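You operate a simulated robot arm through the tools that you are given. There is no shell and no other tool.

You are at the controls of a simulated robot arm. One attempt, no reset.

Task
File sample jars 2 and 1 in their numbered drawer cells.
Fine: drawer shut after. Set down upright: what you pick out.
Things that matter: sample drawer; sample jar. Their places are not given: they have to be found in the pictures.

Only the result counts: the job must be done as asked and must still hold three seconds after the hand-in. Knocking over, shifting, dropping, spilling or breaking anything else fails it.

Robot
A 7-joint arm with a fingered hand, fixed in place. Base frame: the origin is at the foot of the arm, x ahead of it, y to its left, z up. Readings come in mm, rad, newtons and seconds.
With the tool pointing down near the work surface it reaches from about 340 to 700 mm from the base axis. Its first joint turns from -1.204 to 3.002 rad. Payload 3.4 kg.
The tool frame sits at the grasp point between the pads (the TCP): z along the fingers, y along the line on which they close. The tips reach 25 mm beyond it. Largest opening 88 mm; the body of the gripper starts 29 mm behind the TCP. The gripper is a hand of 5 fingers: y runs from the thumb to the fingers, the wrist lies at [-13, -97, -162] in the tool frame, and closing takes about 1.5 s.
Orientation is that of the tool frame in the base frame, as [roll, pitch, yaw] about the fixed x, y, z axes, in that order (R = Rz(yaw) Ry(pitch) Rx(roll)). With the fingers straight down and the wrist toward the robot, the tool's x, y and z point along [0, 1, 0], [1, 0, 0] and [0, 0, -1] of the base frame.

Tools
- The arm moves only by the tool play_rows. Its argument "moves" is a list of rows, each a list of 7 numbers: the finger opening in mm, from 0 to 88, then the shift along the tool's x, y, z in mm, then the turn, a rotation vector about the tool's x, y, z in rad. In form: [[jaw, dx, dy, dz, ax, ay, az], ...]. A call has 1 to 20 rows; each row shifts and turns the commanded pose from where the row before left it, along the tool's axes as they then stand. Rows are played at 5 a second. More than 50 mm and 0.15 rad between two rows, or a gripper value outside its range, and nothing of the call is played. A pose out of reach is approached as far as the arm can. The call stops where the force on the tool passes 70 N (or 10 N more than at its start, if that is more) or the arm is blocked; 0.2 s more then pass. The fingers move at their own pace (about 153 mm/s each) and stop on an object; they squeeze with about 22 N. The grip force told is the motor's: it shows also when the fingers shut on nothing. Time passes only in rows, and 0.2 s behind the last, so rows that do not move let the fingers close. The reply holds the time, the measured pose of the TCP, the force on the tool along the base axes, the opening and the grip force, in the units named above and with some noise, with the torque about the TCP (base axes, N m) and any sound that the robot's microphone picked up.
- Cameras (640 x 400 px; columns grow to the right, rows downward): "scene" is fixed at [399.9, 650.4, 1203.1]; the picture's right is [-0.99, -0.13, 0.00], its down [-0.06, 0.47, -0.88] and it looks along [0.12, -0.87, -0.47] (base axes); focal length 350 px, centre (320, 200). "wrist" rides on the gripper at [59, -79, -105] in the tool frame; the picture's right is [-0.73, 0.32, -0.61], its down [-0.62, -0.68, 0.38] and it looks along [-0.29, 0.66, 0.70] (tool axes); focal length 234 px, centre (320, 200).
- get_image(camera): a new picture of that camera. No time passes.
- slide_trunk(by): slides the trunk up (or, below 0, down) by that many mm; the arm rides with it, the base frame stays. It gives what a move gives, with no picture.
- preshape(shape): the hand has 5 fingers and takes this shape, open, in about a second: jaw (thumb against the fingers, like two jaws); tri (thumb and two fingers); tip (a fingertip pinch); poke (one finger out to press); point (the index stretched); flat (the hand flat); cup (the hand cupped); fist (a fist). The gripper value then closes the fingers along that shape, each until it touches; the sizes above hold for jaw. It gives what a move gives, with no picture.
- locate(camera, pixels): for up to 12 pixels [column, row] of the newest picture of that camera ("zoom" is the newest enlarged one), the place [x, y, z] in the base frame of the surface seen there, good to about 3 mm. No time passes.
- zoom(camera, box): a new picture of the part [left, top, right, bottom] of that camera's present view, enlarged. No time passes.
- close_job(): hands the job in; it is judged then, once.

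Open the gripper and draw the arm clear of the work before you hand the job in, unless the task says otherwise.

The tools are called after "Emit:" as a command line: name --pt "numbers of a row" for each row, then --argument value for the rest, lists and objects as JSON in quotes. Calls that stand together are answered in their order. play_rows: Moves the arm, as the interface text tells. Its arguments: {"type":"object","properties":{"moves":{"type":"array"}},"required":["moves"]} The other tools are called the same way: slide_trunk (by) slides the trunk up or down; preshape (shape) gives the hand a shape; get_image (camera) takes a picture; locate (camera, pixels) gives the place of the surface under pixels of a picture; zoom (camera, box) takes an enlarged picture of a part of a camera's view; close_job () hands the job in.

At the start:

```text
clock: 0.0
tool_pos: [547.3, 4.2, 930.7]
tool_rot: [3.141, -0.001, 1.571]
force: [0.3, 0.6, 0.9]
torque: [-0.01, 0.03, 0.0]
opening: 87.7
grasp_force: 0.0
shape: jaw
trunk travel left (down, up): [-650.0, 290.0]
```

scene: 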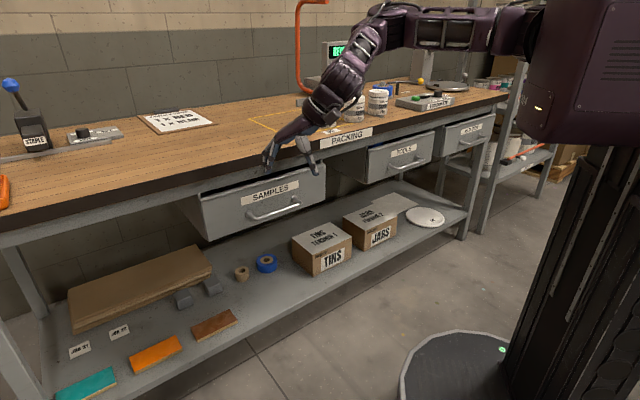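
wrist: 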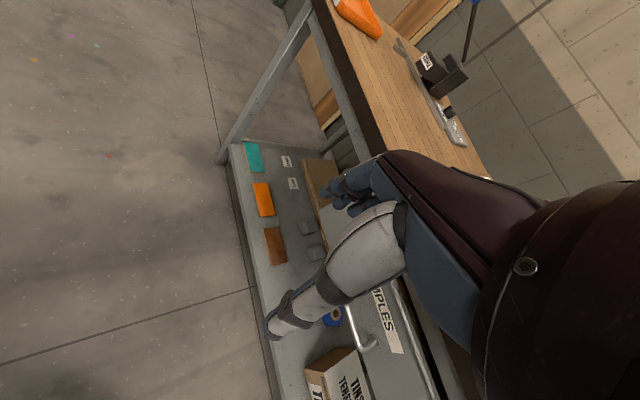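

The scene shows a bench with a SAMPLES drawer at about (265,200) and white jars near (350,105) and (377,100). I zoom in on both to see the numbers and details.

Emit:
zoom --camera "scene" --box '[240, 60, 480, 210]'

Emit:
zoom --camera "scene" --box '[160, 140, 340, 252]'

Emit:
locate --camera "scene" --pixels '[[351, 100], [377, 92], [274, 212], [250, 214], [298, 206], [203, 208], [325, 172], [270, 192], [290, 105], [345, 140]]'

```text
2.67 times, centred on (360, 135) of scene
```

zoom: 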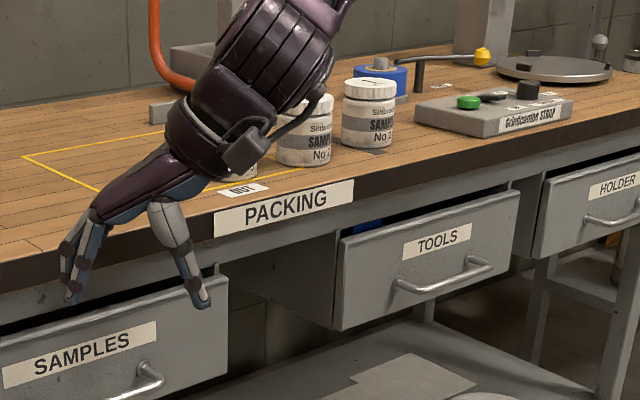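

```text
3.56 times, centred on (250, 196) of scene
```

zoom: 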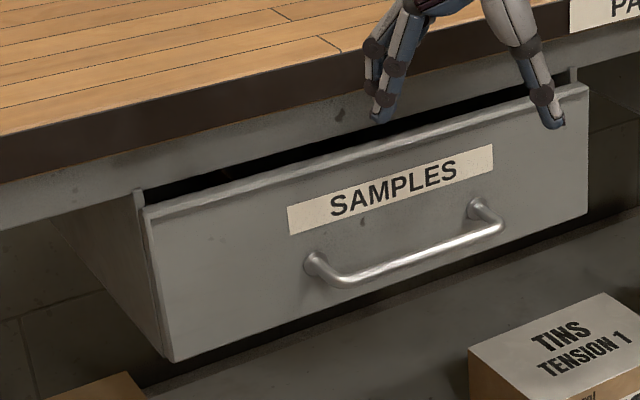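

```text
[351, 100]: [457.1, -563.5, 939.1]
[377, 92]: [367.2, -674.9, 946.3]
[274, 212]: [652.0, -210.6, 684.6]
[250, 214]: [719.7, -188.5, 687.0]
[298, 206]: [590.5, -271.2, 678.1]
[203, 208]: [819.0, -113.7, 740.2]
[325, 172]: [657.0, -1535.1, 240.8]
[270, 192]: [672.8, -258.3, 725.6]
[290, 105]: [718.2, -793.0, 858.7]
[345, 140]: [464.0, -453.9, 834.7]
```

The hand hides part of the jars around (335,110). I raise the trunk so the arm leaves the view of the bench top.

Emit:
slide_trunk --by 280

Emit:
get_image --camera "scene"

Emit:
zoom --camera "scene" --box '[240, 60, 480, 210]'

Emit:
get_image --camera "wrist"

```text
clock: 2.8
tool_pos: [546.4, 4.1, 1211.5]
tool_rot: [-3.141, -0.002, 1.57]
force: [0.2, 0.5, 0.1]
torque: [-0.01, -0.04, 0.01]
opening: 87.7
grasp_force: 0.0
shape: jaw
trunk travel left (down, up): [-930.0, 10.0]
```

```text
taken
```

scene: 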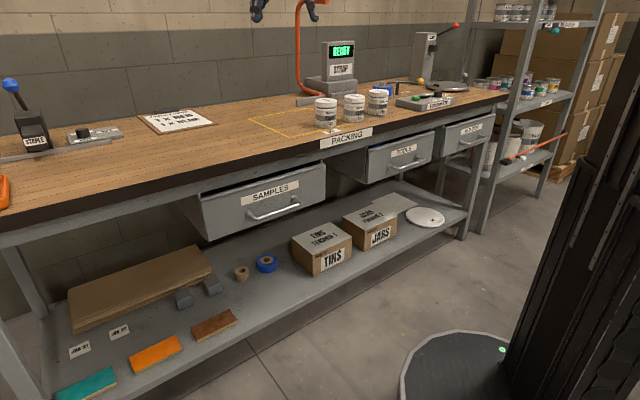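

```text
2.67 times, centred on (360, 135) of scene
```

zoom: 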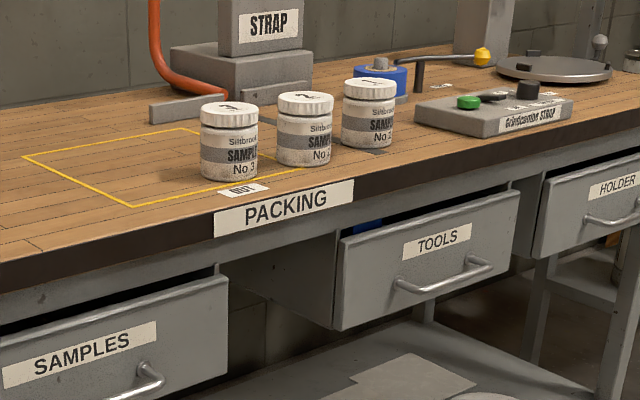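

```text
taken
```

wrist: 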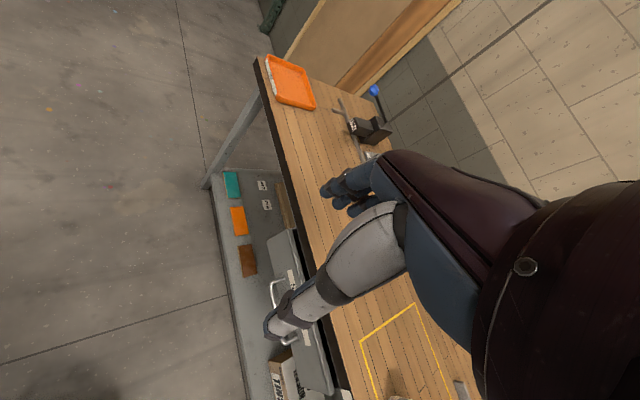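

Three jars stand at about (326,112), (354,108) and (378,102). I zoom closer to read the numbers and locate their tops and bases.

Emit:
zoom --camera "scene" --box '[308, 80, 404, 140]'

Emit:
locate --camera "zoom" --pixels '[[115, 115], [115, 250], [305, 95], [305, 200], [465, 65], [465, 185], [50, 120], [185, 120], [245, 98], [370, 98], [405, 60], [530, 65]]'

Emit:
locate --camera "scene" --pixels '[[200, 193], [325, 163], [206, 240], [326, 203], [182, 205], [100, 188], [300, 148], [420, 120], [250, 120], [270, 110], [200, 120], [245, 217]]'

```text
6.67 times, centred on (356, 110) of scene
```

zoom: 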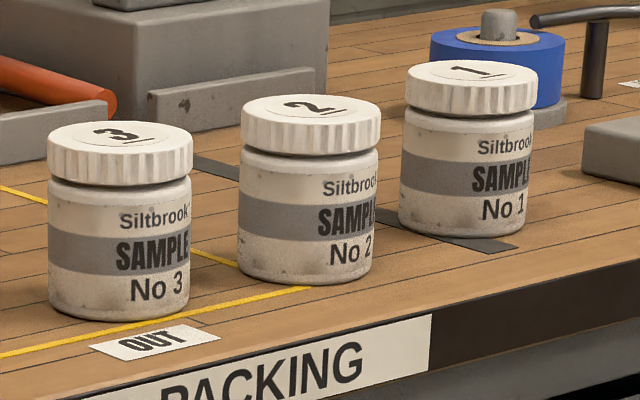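

```text
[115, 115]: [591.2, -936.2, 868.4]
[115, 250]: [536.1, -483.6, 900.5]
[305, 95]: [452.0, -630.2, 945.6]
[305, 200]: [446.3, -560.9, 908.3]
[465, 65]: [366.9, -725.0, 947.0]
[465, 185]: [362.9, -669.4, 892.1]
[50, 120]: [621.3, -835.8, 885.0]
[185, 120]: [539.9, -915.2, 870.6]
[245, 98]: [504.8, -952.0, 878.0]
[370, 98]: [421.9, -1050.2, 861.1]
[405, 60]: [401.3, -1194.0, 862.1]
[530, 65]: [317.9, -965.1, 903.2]
```

```text
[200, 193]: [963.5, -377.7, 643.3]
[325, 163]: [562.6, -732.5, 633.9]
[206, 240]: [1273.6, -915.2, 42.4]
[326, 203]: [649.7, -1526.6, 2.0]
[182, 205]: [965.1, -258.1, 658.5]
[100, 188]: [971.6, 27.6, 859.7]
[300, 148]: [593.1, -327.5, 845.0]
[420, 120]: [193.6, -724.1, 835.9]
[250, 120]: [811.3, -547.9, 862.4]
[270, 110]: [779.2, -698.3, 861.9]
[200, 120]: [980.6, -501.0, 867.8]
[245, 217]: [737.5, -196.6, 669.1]
```

Jar order left to right in the picture is 3, 2, 1. Next I measure the drawer front and handle more finely.

Emit:
zoom --camera "scene" --box '[176, 150, 336, 250]'

Emit:
locate --camera "zoom" --pixels '[[120, 195], [580, 70], [590, 85], [590, 180], [140, 340], [290, 275], [320, 275], [400, 260], [460, 237], [495, 215], [470, 200], [110, 200]]'

Emit:
zoom --camera "scene" --box '[130, 100, 226, 160]'

```text
4.00 times, centred on (256, 200) of scene
```

zoom: 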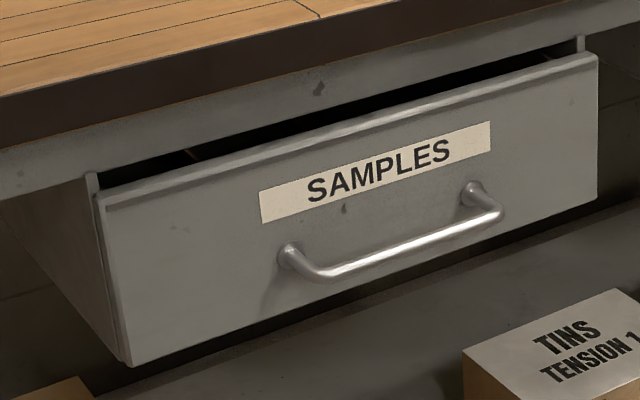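

```text
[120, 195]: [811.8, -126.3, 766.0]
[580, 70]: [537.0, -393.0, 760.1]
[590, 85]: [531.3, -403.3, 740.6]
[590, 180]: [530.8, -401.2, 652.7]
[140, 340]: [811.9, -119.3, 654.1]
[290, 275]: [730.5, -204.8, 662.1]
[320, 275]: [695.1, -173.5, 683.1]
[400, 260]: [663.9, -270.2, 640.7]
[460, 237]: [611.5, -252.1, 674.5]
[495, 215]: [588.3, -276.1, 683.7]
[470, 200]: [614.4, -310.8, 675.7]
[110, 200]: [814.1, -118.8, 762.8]
```

```text
6.67 times, centred on (178, 130) of scene
```

zoom: 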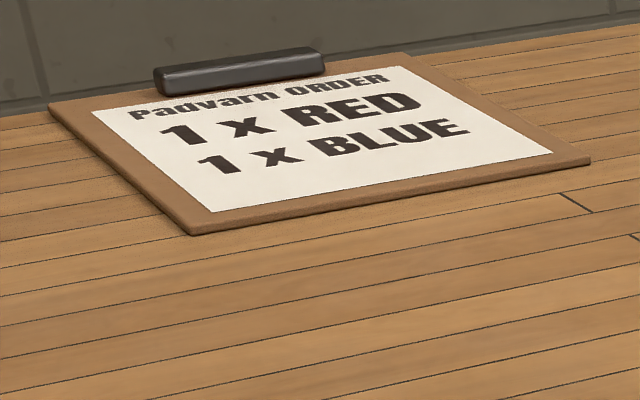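

The drawer front is a plane at 45° with its handle bar near zoom (400,250). I measure the jars again, sampling pixels on lid tops, lid edges and bases.

Emit:
zoom --camera "scene" --box '[308, 80, 404, 140]'

Emit:
locate --camera "zoom" --pixels '[[312, 110], [312, 126], [248, 112], [374, 112], [305, 145], [472, 72], [472, 87], [412, 76], [531, 80], [465, 105], [305, 270], [455, 225]]'

Emit:
locate --camera "zoom" --pixels '[[120, 137], [120, 150], [52, 145], [187, 145], [305, 180], [305, 220], [455, 170], [245, 200], [372, 200], [405, 160], [533, 160], [450, 250]]'

```text
6.67 times, centred on (356, 110) of scene
```

zoom: 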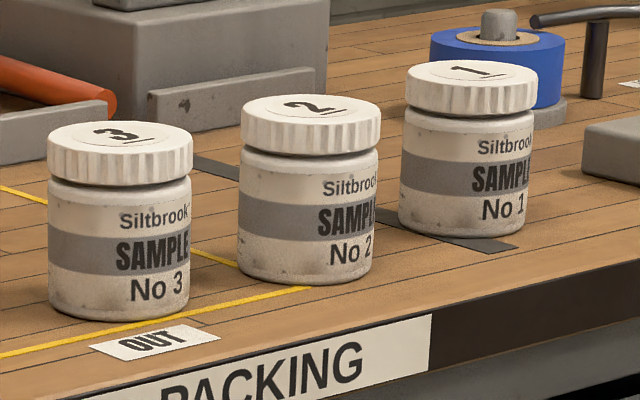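

```text
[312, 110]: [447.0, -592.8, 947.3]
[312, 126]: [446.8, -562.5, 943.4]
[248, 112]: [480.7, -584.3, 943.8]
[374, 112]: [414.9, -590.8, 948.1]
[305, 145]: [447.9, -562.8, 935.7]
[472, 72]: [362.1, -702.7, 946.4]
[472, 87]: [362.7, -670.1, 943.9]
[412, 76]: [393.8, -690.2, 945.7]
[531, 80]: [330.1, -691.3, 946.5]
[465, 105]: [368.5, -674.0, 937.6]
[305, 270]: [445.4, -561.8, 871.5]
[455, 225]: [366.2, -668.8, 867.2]
```

```text
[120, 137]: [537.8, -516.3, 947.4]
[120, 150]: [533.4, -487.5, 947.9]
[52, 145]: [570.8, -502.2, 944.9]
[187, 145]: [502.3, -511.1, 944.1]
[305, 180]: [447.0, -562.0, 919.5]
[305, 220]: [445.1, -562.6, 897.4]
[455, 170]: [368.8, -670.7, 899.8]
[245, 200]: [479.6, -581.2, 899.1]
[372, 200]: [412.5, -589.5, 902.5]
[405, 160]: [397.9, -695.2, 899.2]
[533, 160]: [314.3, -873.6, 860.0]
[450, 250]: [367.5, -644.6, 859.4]
```

Bench runs at 45° to the base axes; the handle bar lies about 616 mm along the bench normal at z≈682 and the drawer front at 660. I turn the hand square to the bench and tilt it 30° so the fingers can hook behind the bar.

Emit:
play_rows --pt "88 0 0 0 0 0 0.1309" --pt "88 0 0 0 0 0 0.1309" --pt "88 0 0 0 0 0 0.1309" --pt "88 0 0 0 0 0 0.1309" --pt "88 0 0 0 0 0 0.1309" --pt "88 0 0 0 0 0 0.1309" --pt "88 0 0 0 -0.1309 0 0" --pt "88 0 0 0 -0.1309 0 0" --pt "88 0 0 0 -0.1309 0 0" --pt "60 0 0 0 -0.1309 0 0" --pt "34 0 0 0 0 0 0" --pt "34 0 0 0 0 0 0"

Emit:
slide_trunk --by -420

Emit:
get_image --camera "scene"

```text
clock: 5.4
tool_pos: [548.2, 2.7, 1216.2]
tool_rot: [2.694, -0.002, 0.789]
force: [0.2, 0.0, -0.2]
torque: [0.02, 0.0, 0.01]
opening: 34.3
grasp_force: 0.1
shape: jaw
out of reach, approached as far as the arm can: row 10
trunk travel left (down, up): [-930.0, 10.0]
```

```text
refused: -420 is not a number from -400 to 400
```

```text
taken
```

scene: 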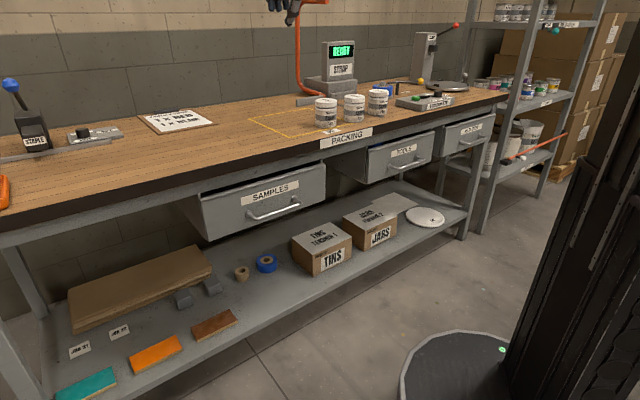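

The tilt stopped at about 0.447 rad, which is still enough for hooking. I slide the trunk down in two steps to bring the hand to handle height.

Emit:
slide_trunk --by -400

Emit:
play_rows --pt "34 0 0 0 0 0 0"

Emit:
get_image --camera "scene"

Emit:
get_image --camera "wrist"

```text
clock: 9.3
tool_pos: [547.9, 4.5, 815.6]
tool_rot: [2.695, -0.004, 0.79]
force: [0.9, -0.3, 0.0]
torque: [0.02, 0.01, -0.01]
opening: 34.6
grasp_force: 0.1
shape: jaw
trunk travel left (down, up): [-530.0, 410.0]
```

```text
clock: 9.7
tool_pos: [549.2, 2.9, 814.9]
tool_rot: [2.694, -0.003, 0.791]
force: [-0.6, 0.6, 0.3]
torque: [0.0, 0.02, -0.02]
opening: 34.4
grasp_force: 0.1
shape: jaw
trunk travel left (down, up): [-530.0, 410.0]
```

```text
taken
```

scene: 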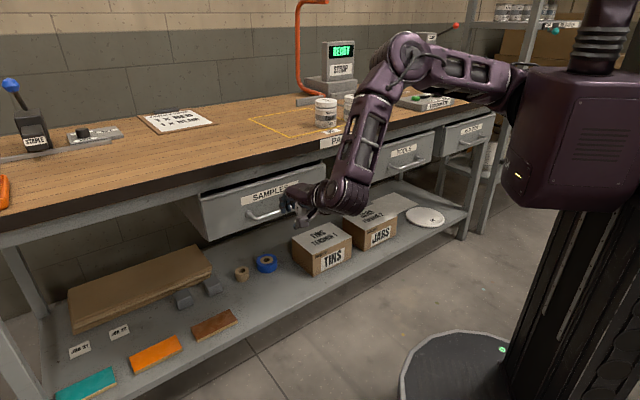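

```text
taken
```

wrist: 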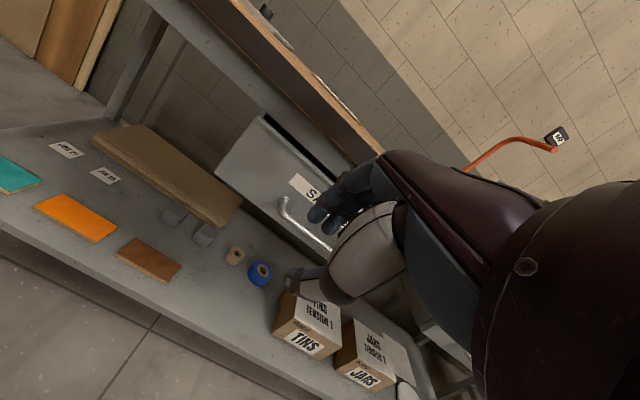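

The hand hangs in front of the SAMPLES drawer with the thumb near (300,200). I move to a pre-grasp spot back from the bar along the finger direction.

Emit:
play_rows --pt "34 -15 25 22 0 0 0" --pt "34 -15 25 22 0 0 0" --pt "34 -15 25 22 0 0 0" --pt "34 -15 25 22 0 0 0" --pt "34 -15 25 22 0 0 0" --pt "34 -15 25 22 0 0 0"

Emit:
zoom --camera "scene" --box '[176, 130, 368, 250]'

Emit:
get_image --camera "wrist"

```text
clock: 11.1
tool_pos: [623.0, -196.8, 759.6]
tool_rot: [2.693, -0.004, 0.789]
force: [0.3, -0.4, 0.2]
torque: [0.02, -0.01, 0.03]
opening: 34.5
grasp_force: 0.1
shape: jaw
trunk travel left (down, up): [-530.0, 410.0]
```

```text
3.33 times, centred on (272, 190) of scene
```

zoom: 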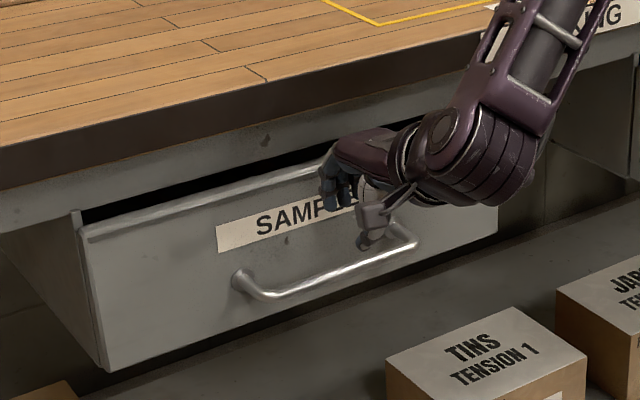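

```text
taken
```

wrist: 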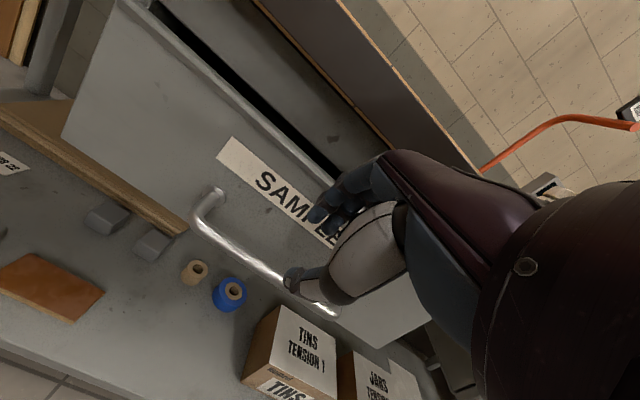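

The hand is lined up over the bar centre (bar at zoom (330,270)). I advance along the fingers so the bar comes between thumb and fingers.

Emit:
play_rows --pt "34 0 0 20 0 0 0" --pt "34 0 0 20 0 0 0" --pt "34 0 0 20 0 0 0" --pt "34 0 0 16 0 0 0"

Emit:
zoom --camera "scene" --box '[216, 155, 344, 235]'

Emit:
get_image --camera "wrist"

```text
clock: 12.1
tool_pos: [645.9, -220.2, 691.8]
tool_rot: [2.695, -0.003, 0.789]
force: [-0.6, 0.1, 0.4]
torque: [0.02, -0.03, 0.02]
opening: 34.0
grasp_force: 0.1
shape: jaw
trunk travel left (down, up): [-530.0, 410.0]
```

```text
5.00 times, centred on (280, 195) of scene
```

zoom: 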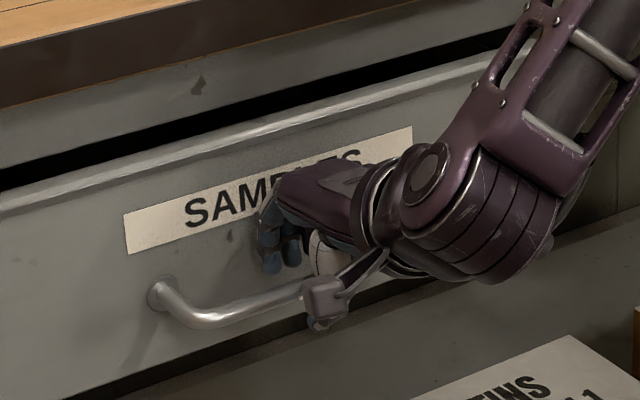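

```text
taken
```

wrist: 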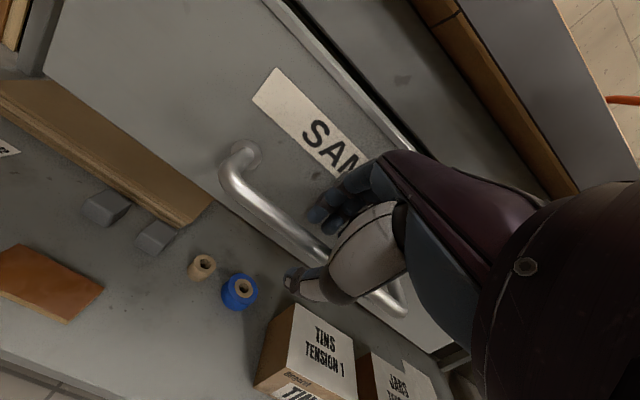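

The bar passes between thumb and fingers but the fingertips reach only to the bar's level. I go 9 mm further and close.

Emit:
play_rows --pt "34 0 0 9 0 0 0" --pt "0 0 0 0 0 0 0" --pt "0 0 0 0 0 0 0" --pt "0 0 0 0 0 0 0" --pt "0 0 0 0 0 0 0" --pt "0 0 0 0 0 0 0" --pt "0 0 0 0 0 0 0" --pt "0 0 0 0 0 0 0"

Emit:
zoom --camera "scene" --box '[216, 155, 344, 235]'

Emit:
get_image --camera "wrist"

```text
clock: 13.9
tool_pos: [649.2, -221.4, 682.8]
tool_rot: [2.697, -0.001, 0.789]
force: [-0.9, 0.1, -9.1]
torque: [-0.04, 0.03, 0.09]
opening: 0.0
grasp_force: 22.0
shape: jaw
trunk travel left (down, up): [-530.0, 410.0]
```

```text
5.00 times, centred on (280, 195) of scene
```

zoom: 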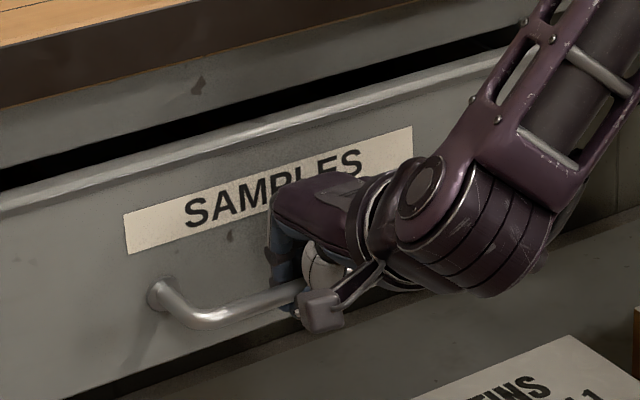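

```text
taken
```

wrist: 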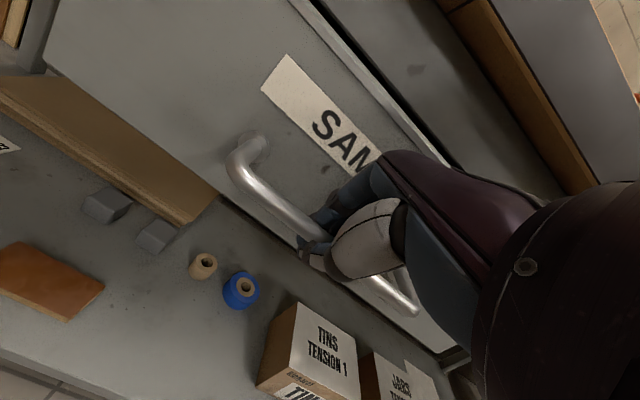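

The fingers have shut around the bar, caging it (opening 0, bar visible between thumb and fingers at wrist (315,240)). I pull gently toward the robot and watch the force.

Emit:
play_rows --pt "0 0 -9 -4.3 0 0 0" --pt "0 0 -9 -4.3 0 0 0" --pt "0 0 -9 -4.3 0 0 0" --pt "0 0 -9 -4.3 0 0 0" --pt "0 0 -9 -4.3 0 0 0"

Emit:
get_image --camera "scene"

```text
clock: 15.1
tool_pos: [613.6, -186.0, 682.8]
tool_rot: [2.698, -0.003, 0.792]
force: [-0.1, -0.8, -14.2]
torque: [0.03, 0.0, 0.09]
opening: 0.2
grasp_force: 22.5
shape: jaw
trunk travel left (down, up): [-530.0, 410.0]
```

```text
taken
```

scene: 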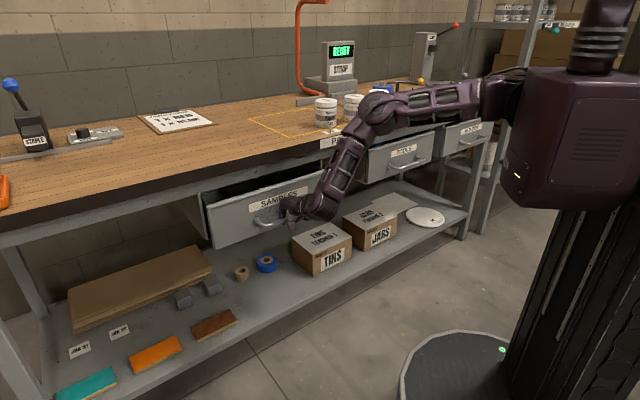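

The drawer is sliding out with the hand. I pull further out in small rows.

Emit:
play_rows --pt "0 0 -18 -8.6 0 0 0" --pt "0 0 -18 -8.6 0 0 0" --pt "0 0 -18 -8.6 0 0 0" --pt "0 0 -18 -8.6 0 0 0" --pt "0 0 -18 -8.6 0 0 0" --pt "0 0 -18 -8.6 0 0 0" --pt "0 0 -18 -8.6 0 0 0" --pt "0 0 -18 -8.6 0 0 0"

Emit:
get_image --camera "scene"

```text
clock: 16.9
tool_pos: [568.6, -79.4, 668.6]
tool_rot: [2.7, -0.004, 0.794]
force: [0.3, -0.6, -0.3]
torque: [-0.03, 0.01, 0.0]
opening: 0.0
grasp_force: 22.1
shape: jaw
out of reach, approached as far as the arm can: row 4, 5, 6, 7, 8
trunk travel left (down, up): [-530.0, 410.0]
```

```text
taken
```

scene: 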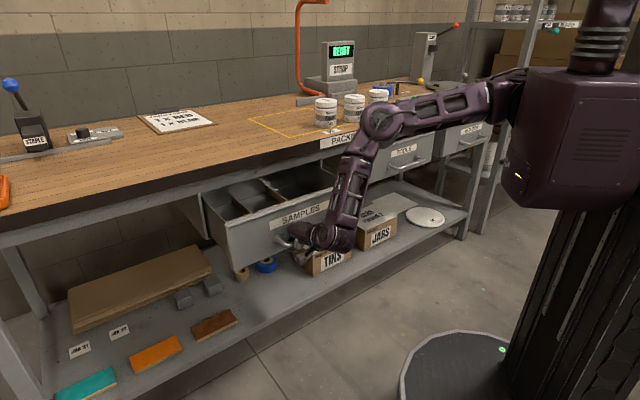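

Some rows were out of reach and the hand veered (z 668, sideways 45 mm). The drawer is open with cells visible; I look closely at the hand/handle and the interior.

Emit:
zoom --camera "scene" --box '[190, 150, 382, 270]'

Emit:
get_image --camera "wrist"

Emit:
locate --camera "scene" --pixels '[[205, 205], [215, 260], [235, 190], [270, 180], [300, 210], [265, 238]]'

```text
3.33 times, centred on (286, 210) of scene
```

zoom: 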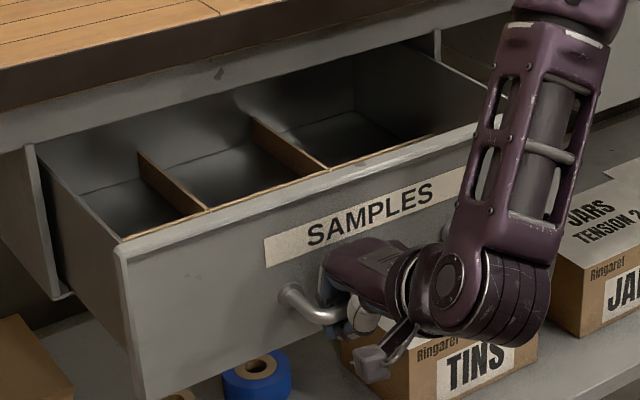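

```text
taken
```

wrist: 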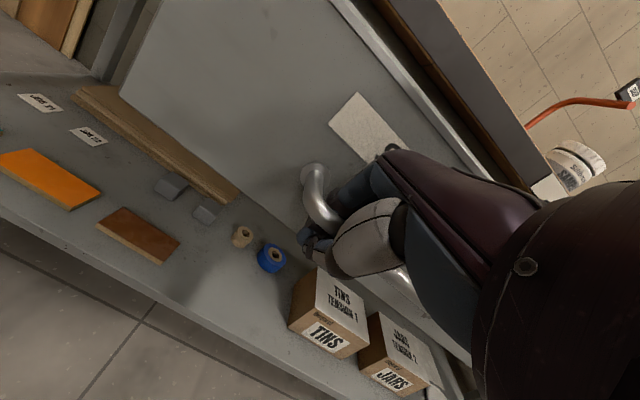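

```text
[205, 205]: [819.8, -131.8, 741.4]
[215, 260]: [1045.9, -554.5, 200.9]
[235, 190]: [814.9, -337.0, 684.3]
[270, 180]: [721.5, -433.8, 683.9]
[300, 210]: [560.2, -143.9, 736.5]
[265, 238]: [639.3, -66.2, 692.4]
```

The hand still holds the bar and the drawer front is now at about 498 mm, open ~160 mm, with three cells behind it. I release, back out along the fingers and then lift to look into the cells.

Emit:
play_rows --pt "34 0 0 0 0 0 0" --pt "34 0 0 0 0 0 0" --pt "34 0 0 0 0 0 0" --pt "34 0 0 -15 0 0 0" --pt "34 0 0 -15 0 0 0" --pt "34 0 0 -20 0 0 0" --pt "34 0 0 -20 0 0 0" --pt "34 0 0 -20 0 0 0"

Emit:
zoom --camera "scene" --box '[190, 150, 382, 270]'

```text
clock: 18.7
tool_pos: [578.8, -54.0, 745.5]
tool_rot: [2.702, -0.004, 0.794]
force: [0.0, 0.2, -0.3]
torque: [0.02, -0.01, 0.01]
opening: 33.9
grasp_force: 0.1
shape: jaw
out of reach, approached as far as the arm can: row 4, 5, 6, 7, 8
trunk travel left (down, up): [-530.0, 410.0]
```

```text
3.33 times, centred on (286, 210) of scene
```

zoom: 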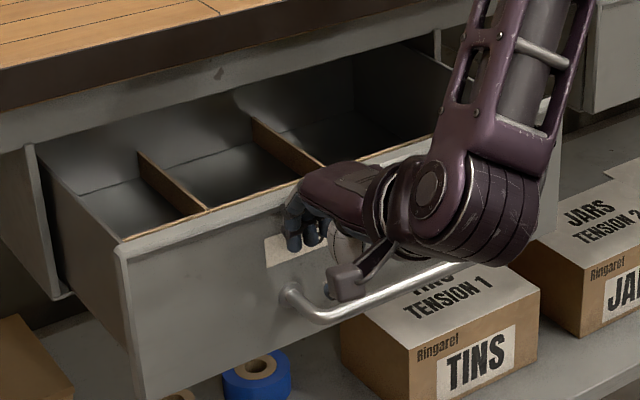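

The hand is clear of the bar. I raise the trunk so the wrist camera can look down into the open drawer.

Emit:
slide_trunk --by 250

Emit:
get_image --camera "wrist"

Emit:
zoom --camera "scene" --box '[190, 150, 350, 250]'

```text
clock: 21.2
tool_pos: [578.7, -53.4, 996.1]
tool_rot: [2.703, -0.007, 0.793]
force: [-0.2, -0.2, -0.1]
torque: [0.01, -0.02, -0.02]
opening: 33.5
grasp_force: 0.1
shape: jaw
trunk travel left (down, up): [-780.0, 160.0]
```

```text
taken
```

wrist: 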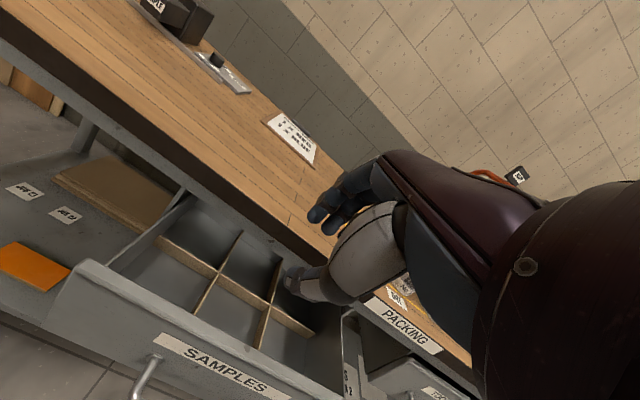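

```text
4.00 times, centred on (270, 200) of scene
```

zoom: 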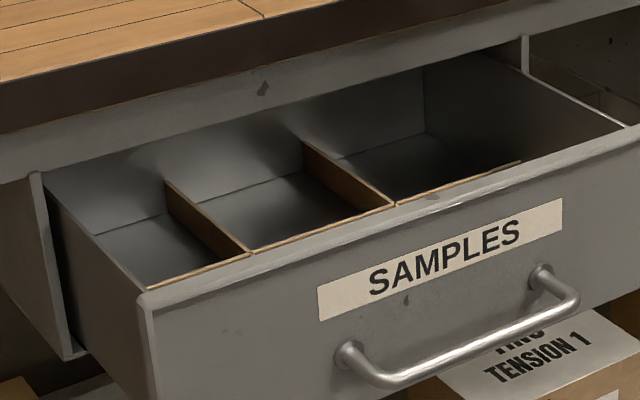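

The wrist view shows a grid of cells at (215,280) and something printed at (347,385). I zoom in on both.

Emit:
zoom --camera "wrist" --box '[60, 160, 380, 360]'

Emit:
zoom --camera "wrist" --box '[304, 340, 400, 400]'

Emit:
locate --camera "wrist" --pixels '[[195, 300], [160, 275], [190, 225], [215, 270], [250, 255], [235, 315], [285, 345], [240, 235], [130, 255], [265, 320], [150, 310], [270, 380]]'

```text
2.00 times, centred on (220, 260) of wrist
```

zoom: 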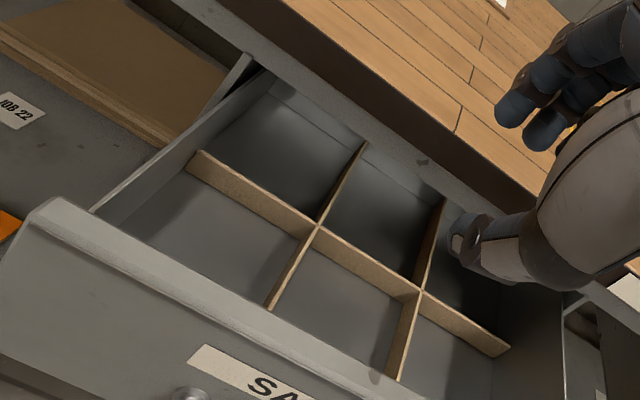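

```text
6.67 times, centred on (352, 370) of wrist
```

zoom: 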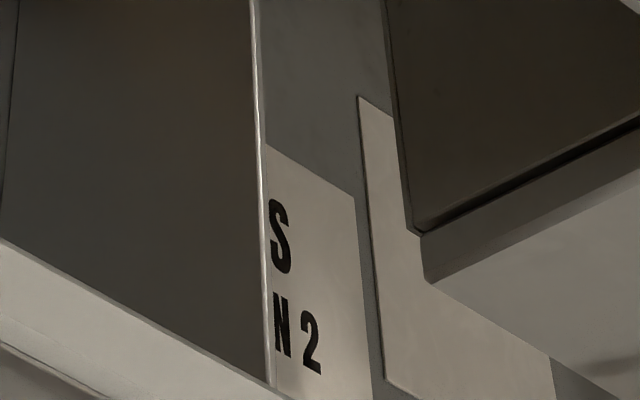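

```text
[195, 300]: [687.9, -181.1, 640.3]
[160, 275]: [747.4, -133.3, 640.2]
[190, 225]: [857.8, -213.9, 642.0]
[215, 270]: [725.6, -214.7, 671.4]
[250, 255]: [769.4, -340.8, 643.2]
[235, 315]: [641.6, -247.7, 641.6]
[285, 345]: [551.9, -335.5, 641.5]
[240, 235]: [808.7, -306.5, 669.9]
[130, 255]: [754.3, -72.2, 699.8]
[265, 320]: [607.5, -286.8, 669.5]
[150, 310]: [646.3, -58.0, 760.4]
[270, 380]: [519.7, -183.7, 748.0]
```

Six cells (two rows of three), floor at z≈641, dividers up to ≈670; no numbers visible yet. I need the drawer further out, so I straighten the hand to vertical and will pinch the drawer front's top edge (normal distance ≈498, z≈762).

Emit:
play_rows --pt "60 0 0 0 0.1462 0 0" --pt "60 0 0 0 0.1462 0 0" --pt "60 0 0 0 0.1462 0 0" --pt "60 -25 18 0 0 0 0" --pt "60 -25 18 0 0 0 0" --pt "60 -25 18 0 0 0 0"

Emit:
get_image --camera "wrist"

Emit:
get_image --camera "scene"

```text
clock: 22.6
tool_pos: [564.8, -146.1, 997.4]
tool_rot: [3.141, -0.005, 0.793]
force: [-0.2, 0.0, 0.8]
torque: [0.01, 0.03, 0.04]
opening: 59.7
grasp_force: 0.0
shape: jaw
trunk travel left (down, up): [-780.0, 160.0]
```

```text
taken
```

wrist: 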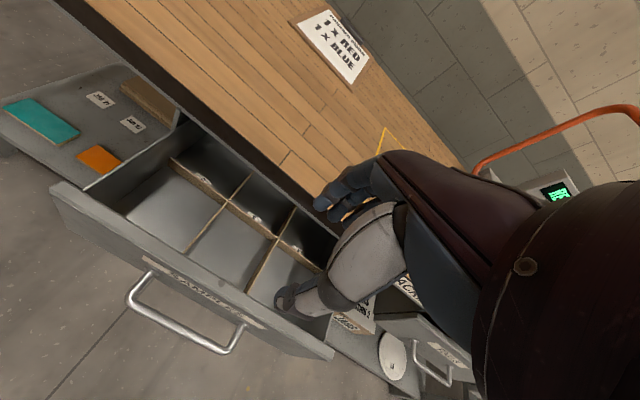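

```text
taken
```

scene: 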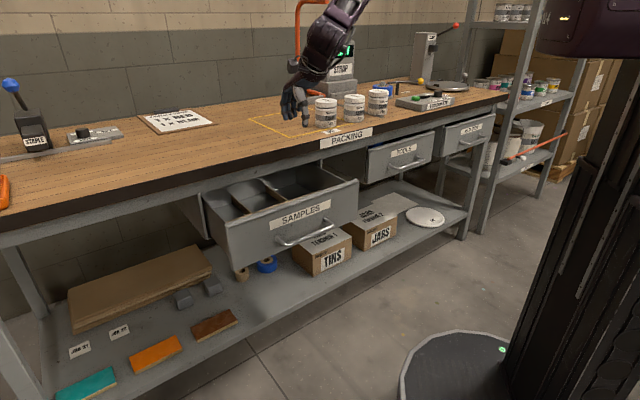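

White labels now appear on the dividers at wrist (205,180), (257,215) and (293,248). I zoom in.

Emit:
zoom --camera "wrist" --box '[140, 130, 332, 250]'

Emit:
zoom --camera "wrist" --box '[170, 160, 330, 260]'

```text
3.33 times, centred on (236, 190) of wrist
```

zoom: 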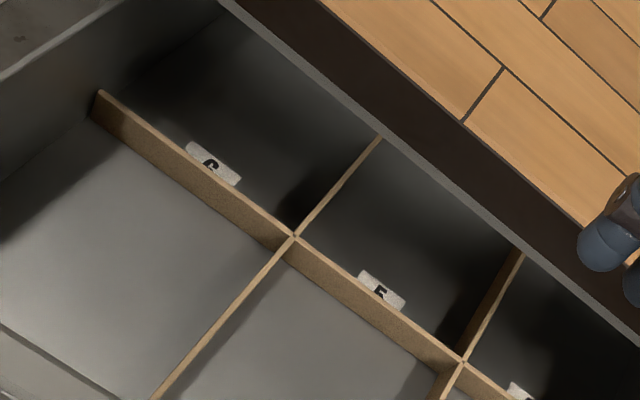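

```text
4.00 times, centred on (250, 210) of wrist
```

zoom: 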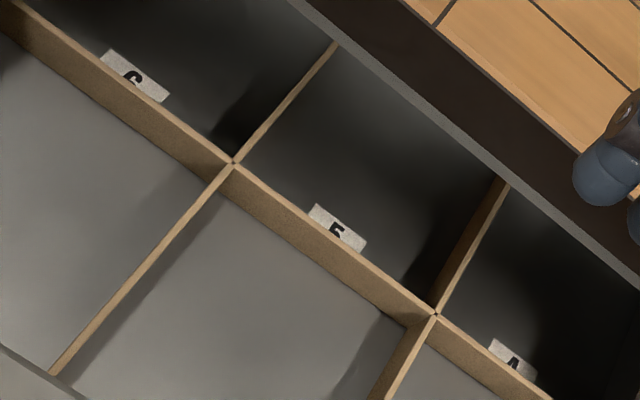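

Labels in the rear row read 6, 5, 4 from left to right, lying on the floor at the front side of each cell. I move the hand forward high above so the camera can see the front-row labels behind the front panel.

Emit:
play_rows --pt "60 0 33 0 0 0 0" --pt "60 0 33 0 0 0 0" --pt "60 0 33 0 0 0 0" --pt "60 0 33 0 0 0 0"

Emit:
get_image --camera "wrist"

Emit:
zoom --camera "wrist" --box '[0, 200, 320, 400]'

```text
clock: 23.6
tool_pos: [658.4, -240.7, 993.4]
tool_rot: [3.141, -0.003, 0.792]
force: [0.3, -0.3, 0.1]
torque: [0.01, 0.03, -0.02]
opening: 59.6
grasp_force: 0.0
shape: jaw
trunk travel left (down, up): [-780.0, 160.0]
```

```text
taken
```

wrist: 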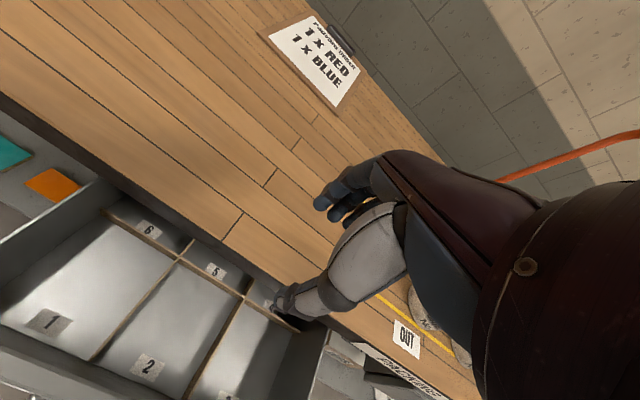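

```text
2.00 times, centred on (160, 300) of wrist
```

zoom: 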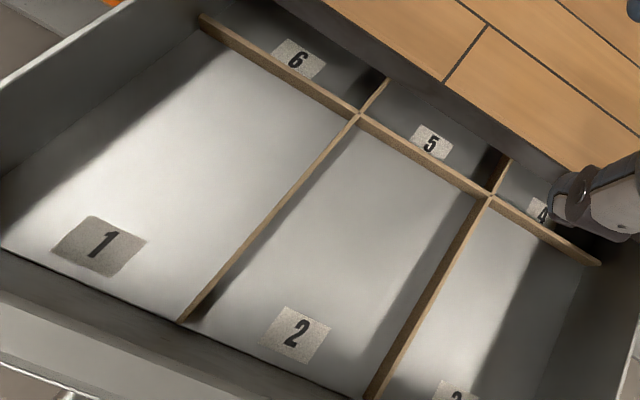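

Front row from left to right reads 1, 2, 3, so jar 1 goes to the left cell and jar 2 to the middle one. I locate the labels, dividers and panel edges.

Emit:
locate --camera "zoom" --pixels '[[100, 245], [297, 335], [185, 318], [358, 115], [488, 195], [370, 395], [200, 20], [15, 245], [180, 150], [330, 210], [270, 220], [60, 380]]'

Emit:
locate --camera "wrist" --pixels '[[90, 195], [100, 345], [120, 300], [230, 330], [420, 300], [405, 335], [465, 345], [30, 355], [190, 245], [270, 290], [10, 345], [60, 365]]'

```text
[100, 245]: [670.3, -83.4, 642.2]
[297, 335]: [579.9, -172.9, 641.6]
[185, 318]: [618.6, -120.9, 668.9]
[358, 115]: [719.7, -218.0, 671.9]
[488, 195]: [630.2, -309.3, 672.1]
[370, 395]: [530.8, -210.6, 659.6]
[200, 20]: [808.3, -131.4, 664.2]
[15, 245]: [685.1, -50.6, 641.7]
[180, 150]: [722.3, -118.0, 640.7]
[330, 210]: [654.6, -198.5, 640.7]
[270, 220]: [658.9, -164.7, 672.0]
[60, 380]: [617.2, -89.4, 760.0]
```

```text
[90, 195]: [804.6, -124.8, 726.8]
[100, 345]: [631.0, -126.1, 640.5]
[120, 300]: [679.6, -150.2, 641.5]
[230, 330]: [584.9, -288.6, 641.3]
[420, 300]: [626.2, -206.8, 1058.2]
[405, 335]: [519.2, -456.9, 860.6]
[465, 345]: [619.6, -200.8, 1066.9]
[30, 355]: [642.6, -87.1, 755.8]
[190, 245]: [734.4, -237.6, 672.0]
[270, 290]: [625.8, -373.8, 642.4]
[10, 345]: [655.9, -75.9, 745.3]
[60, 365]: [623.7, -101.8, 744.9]
```

Cell 1 spans q≈356–480 and cell 2 q≈229–352 (p≈517–661). Jars 1 and 2 stand 790 and 744 mm out, so I tilt the hand about its closing axis (fingers leaning outward) to gain reach; I test that tilt here in free space.

Emit:
play_rows --pt "88 0 0 0 0 0.1309 0" --pt "88 0 0 0 0 0.1309 0" --pt "88 0 0 0 0 0.1309 0" --pt "88 0 0 0 0 0.1309 0" --pt "88 0 0 0 0 0.1309 0" --pt "88 0 0 0 0 0.1309 0"

Emit:
get_image --camera "scene"

Emit:
locate --camera "scene" --pixels '[[385, 86], [400, 104], [425, 100], [397, 84], [345, 75], [330, 90], [420, 84], [395, 118]]'

```text
clock: 25.0
tool_pos: [656.9, -239.3, 994.1]
tool_rot: [-3.141, -0.792, 0.791]
force: [-0.6, -0.6, -0.4]
torque: [0.0, -0.01, -0.06]
opening: 88.0
grasp_force: 0.1
shape: jaw
trunk travel left (down, up): [-780.0, 160.0]
```

```text
taken
```

scene: 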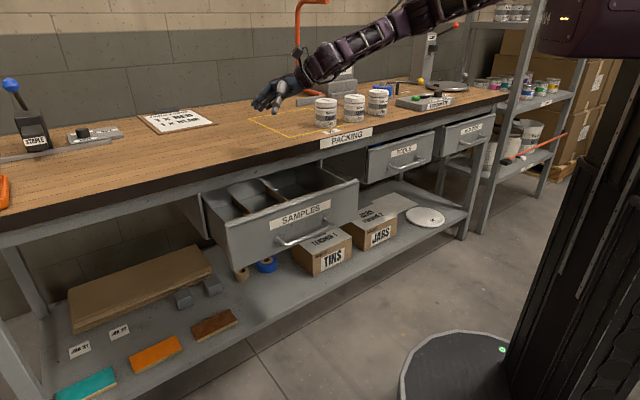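

```text
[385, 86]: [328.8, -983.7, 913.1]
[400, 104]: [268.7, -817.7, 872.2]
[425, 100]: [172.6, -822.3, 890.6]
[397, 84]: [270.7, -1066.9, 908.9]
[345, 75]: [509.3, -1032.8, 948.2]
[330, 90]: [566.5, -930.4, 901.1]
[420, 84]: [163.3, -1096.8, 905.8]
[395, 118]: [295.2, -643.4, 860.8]
```

The 45° tilt is feasible and the arm looks long and low, well above the jars. I now swing around toward jar 1, turning the hand with it, in two halves.

Emit:
play_rows --pt "88 -19.3 13.1 -22.9 -0.0525 0 0.0525" --pt "88 -19.0 13.9 -22.6 -0.0525 0 0.0525" --pt "88 -18.7 14.7 -22.3 -0.0525 0 0.0525" --pt "88 -18.4 15.5 -22.0 -0.0525 0 0.0525" --pt "88 -18.1 16.3 -21.7 -0.0525 0 0.0525" --pt "88 -17.8 17.0 -21.4 -0.0525 0 0.0525" --pt "88 -17.4 17.7 -21.0 -0.0525 0 0.0525" --pt "88 -17.1 18.5 -20.7 -0.0525 0 0.0525"

Emit:
get_image --camera "scene"

```text
clock: 26.8
tool_pos: [522.6, -482.0, 1007.9]
tool_rot: [-3.129, -0.787, 0.24]
force: [-1.4, -0.1, 0.4]
torque: [0.04, -0.01, -0.01]
opening: 88.1
grasp_force: 0.0
shape: jaw
out of reach, approached as far as the arm can: row 5, 6, 8
trunk travel left (down, up): [-780.0, 160.0]
```

```text
taken
```

scene: 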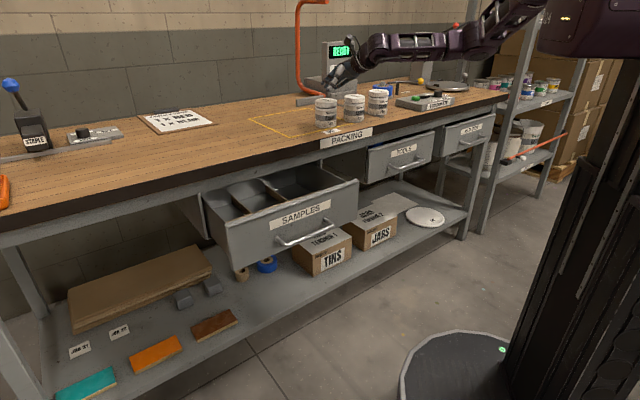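

Reach just ran out at radius ≈711 with the shoulder high. I raise the hand first and then lower the trunk by the same amount, so the shoulder gets level with the work.

Emit:
play_rows --pt "88 28 0 -28 0 0 0" --pt "88 28 0 -28 0 0 0" --pt "88 28 0 -28 0 0 0" --pt "88 28 0 -28 0 0 0" --pt "88 28 0 -28 0 0 0"

Emit:
slide_trunk --by -180

Emit:
get_image --camera "scene"

```text
clock: 28.0
tool_pos: [524.5, -480.1, 1207.8]
tool_rot: [-3.135, -0.787, 0.244]
force: [0.0, -0.6, 0.0]
torque: [0.0, 0.03, 0.0]
opening: 88.4
grasp_force: 0.1
shape: jaw
trunk travel left (down, up): [-780.0, 160.0]
```

```text
clock: 30.0
tool_pos: [525.4, -479.4, 1027.9]
tool_rot: [-3.134, -0.788, 0.246]
force: [0.0, 0.0, -0.6]
torque: [0.0, -0.02, 0.0]
opening: 88.1
grasp_force: 0.1
shape: jaw
trunk travel left (down, up): [-600.0, 340.0]
```

```text
taken
```

scene: 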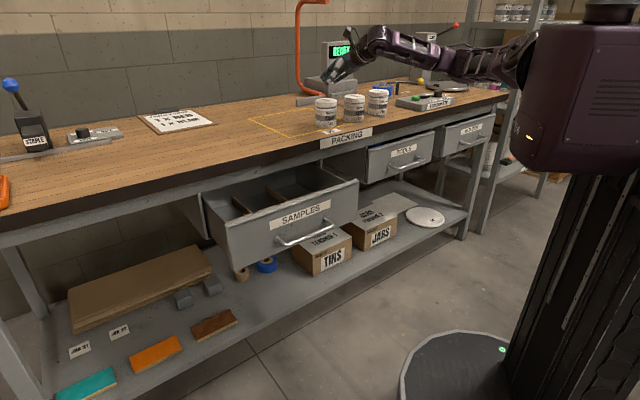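

The shoulder is now lower and the hand is over jar 3 at z 1028. I continue the swing toward jar 1.

Emit:
play_rows --pt "88 -18.9 16.8 -18.9 -0.0571 0 0.0571" --pt "88 -18.5 17.8 -18.5 -0.0571 0 0.0571" --pt "88 -18.0 18.7 -18.0 -0.0571 0 0.0571" --pt "88 -17.5 19.6 -17.5 -0.0571 0 0.0571" --pt "88 -17.0 20.5 -17.0 -0.0571 0 0.0571" --pt "88 -16.5 21.4 -16.5 -0.0571 0 0.0571" --pt "88 -15.9 22.2 -15.9 -0.0571 0 0.0571" --pt "88 -15.3 23.0 -15.3 -0.0571 0 0.0571"

Emit:
get_image --camera "scene"

Emit:
get_image --camera "wrist"

```text
clock: 31.8
tool_pos: [323.9, -631.4, 1024.9]
tool_rot: [-3.135, -0.785, -0.401]
force: [0.3, -0.6, 0.3]
torque: [-0.03, -0.02, -0.01]
opening: 87.9
grasp_force: 0.0
shape: jaw
trunk travel left (down, up): [-600.0, 340.0]
```

```text
taken
```

scene: 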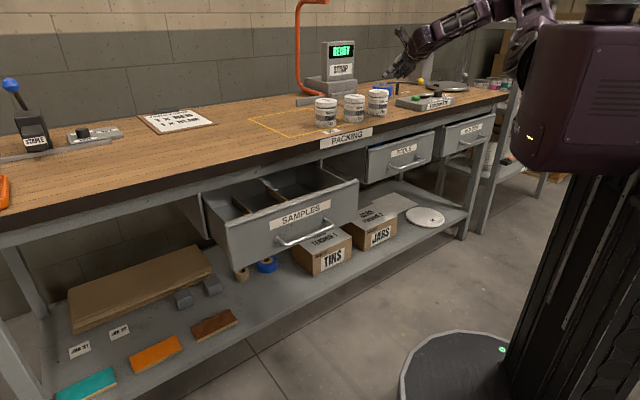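

```text
taken
```

wrist: 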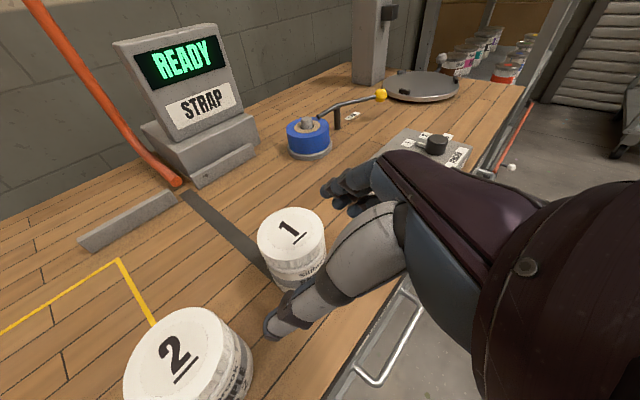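

The hand is beside and above jar 1, whose lid is at wrist (292,232). I pin down the lid positions of jars 1 and 2 from this closer view.

Emit:
locate --camera "wrist" --pixels '[[292, 228], [262, 238], [318, 222], [280, 212], [297, 250], [175, 355], [130, 365], [222, 335], [160, 320], [190, 390], [290, 262], [300, 275]]'

Emit:
zoom --camera "wrist" --box '[110, 180, 430, 380]'

```text
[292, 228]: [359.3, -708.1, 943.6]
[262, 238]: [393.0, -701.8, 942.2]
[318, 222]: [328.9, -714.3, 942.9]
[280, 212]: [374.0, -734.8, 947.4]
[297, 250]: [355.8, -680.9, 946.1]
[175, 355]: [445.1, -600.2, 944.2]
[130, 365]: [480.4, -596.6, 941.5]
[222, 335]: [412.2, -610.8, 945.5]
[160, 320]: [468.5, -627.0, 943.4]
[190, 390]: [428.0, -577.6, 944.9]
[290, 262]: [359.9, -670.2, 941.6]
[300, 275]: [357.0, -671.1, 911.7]
```

```text
2.00 times, centred on (270, 280) of wrist
```

zoom: 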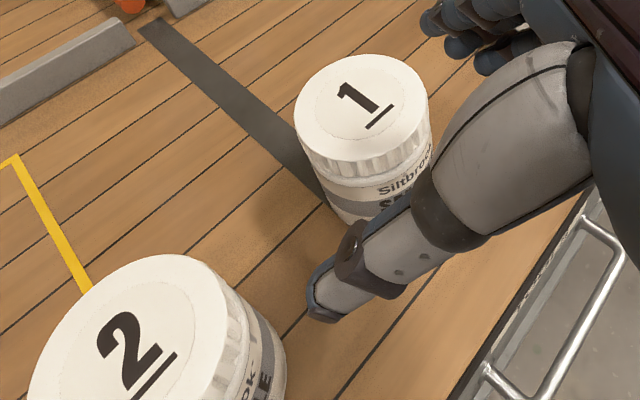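

Jar 1's lid centre is about (361,-704) with top z 945; jar 2's is about (446,-597). I move level over jar 1, staying above the lid, to test the reach.

Emit:
play_rows --pt "88 13.55 17.4 13.55 0 0 0" --pt "88 13.55 17.4 13.55 0 0 0" --pt "88 13.55 17.4 13.55 0 0 0" --pt "88 0 0 0 0 0 0"

Emit:
get_image --camera "wrist"

Emit:
zoom --camera "scene" --box '[300, 30, 460, 130]'

```text
clock: 32.8
tool_pos: [359.1, -703.7, 1025.6]
tool_rot: [-3.133, -0.784, -0.403]
force: [0.1, 0.1, -0.7]
torque: [-0.02, -0.02, 0.0]
opening: 88.1
grasp_force: 0.0
shape: jaw
trunk travel left (down, up): [-600.0, 340.0]
```

```text
taken
```

wrist: 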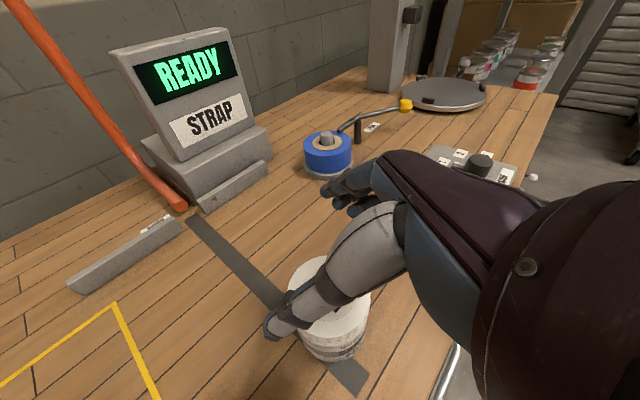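

```text
4.00 times, centred on (380, 80) of scene
```

zoom: 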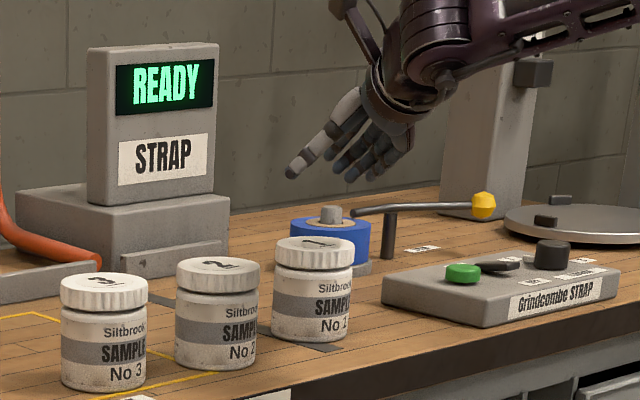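

The hand reached (359,-704) over jar 1 with 45° tilt. I try a less tilted hand here (30°), which would allow a deeper grip.

Emit:
play_rows --pt "88 0 0 0 0 -0.131 0" --pt "88 0 0 0 0 -0.131 0"

```text
clock: 33.4
tool_pos: [358.9, -702.4, 1025.6]
tool_rot: [-3.135, -0.519, -0.399]
force: [0.5, -0.5, 0.2]
torque: [0.0, -0.02, 0.0]
opening: 87.7
grasp_force: 0.0
shape: jaw
trunk travel left (down, up): [-600.0, 340.0]
```

30° works. I try going down to about 15° as well.

Emit:
play_rows --pt "88 0 0 0 0 -0.131 0" --pt "88 0 0 0 0 -0.131 0"

```text
clock: 34.0
tool_pos: [359.7, -702.6, 1026.1]
tool_rot: [-3.137, -0.258, -0.398]
force: [0.3, 0.3, 0.1]
torque: [0.03, -0.02, -0.02]
opening: 87.9
grasp_force: 0.0
shape: jaw
trunk travel left (down, up): [-600.0, 340.0]
```

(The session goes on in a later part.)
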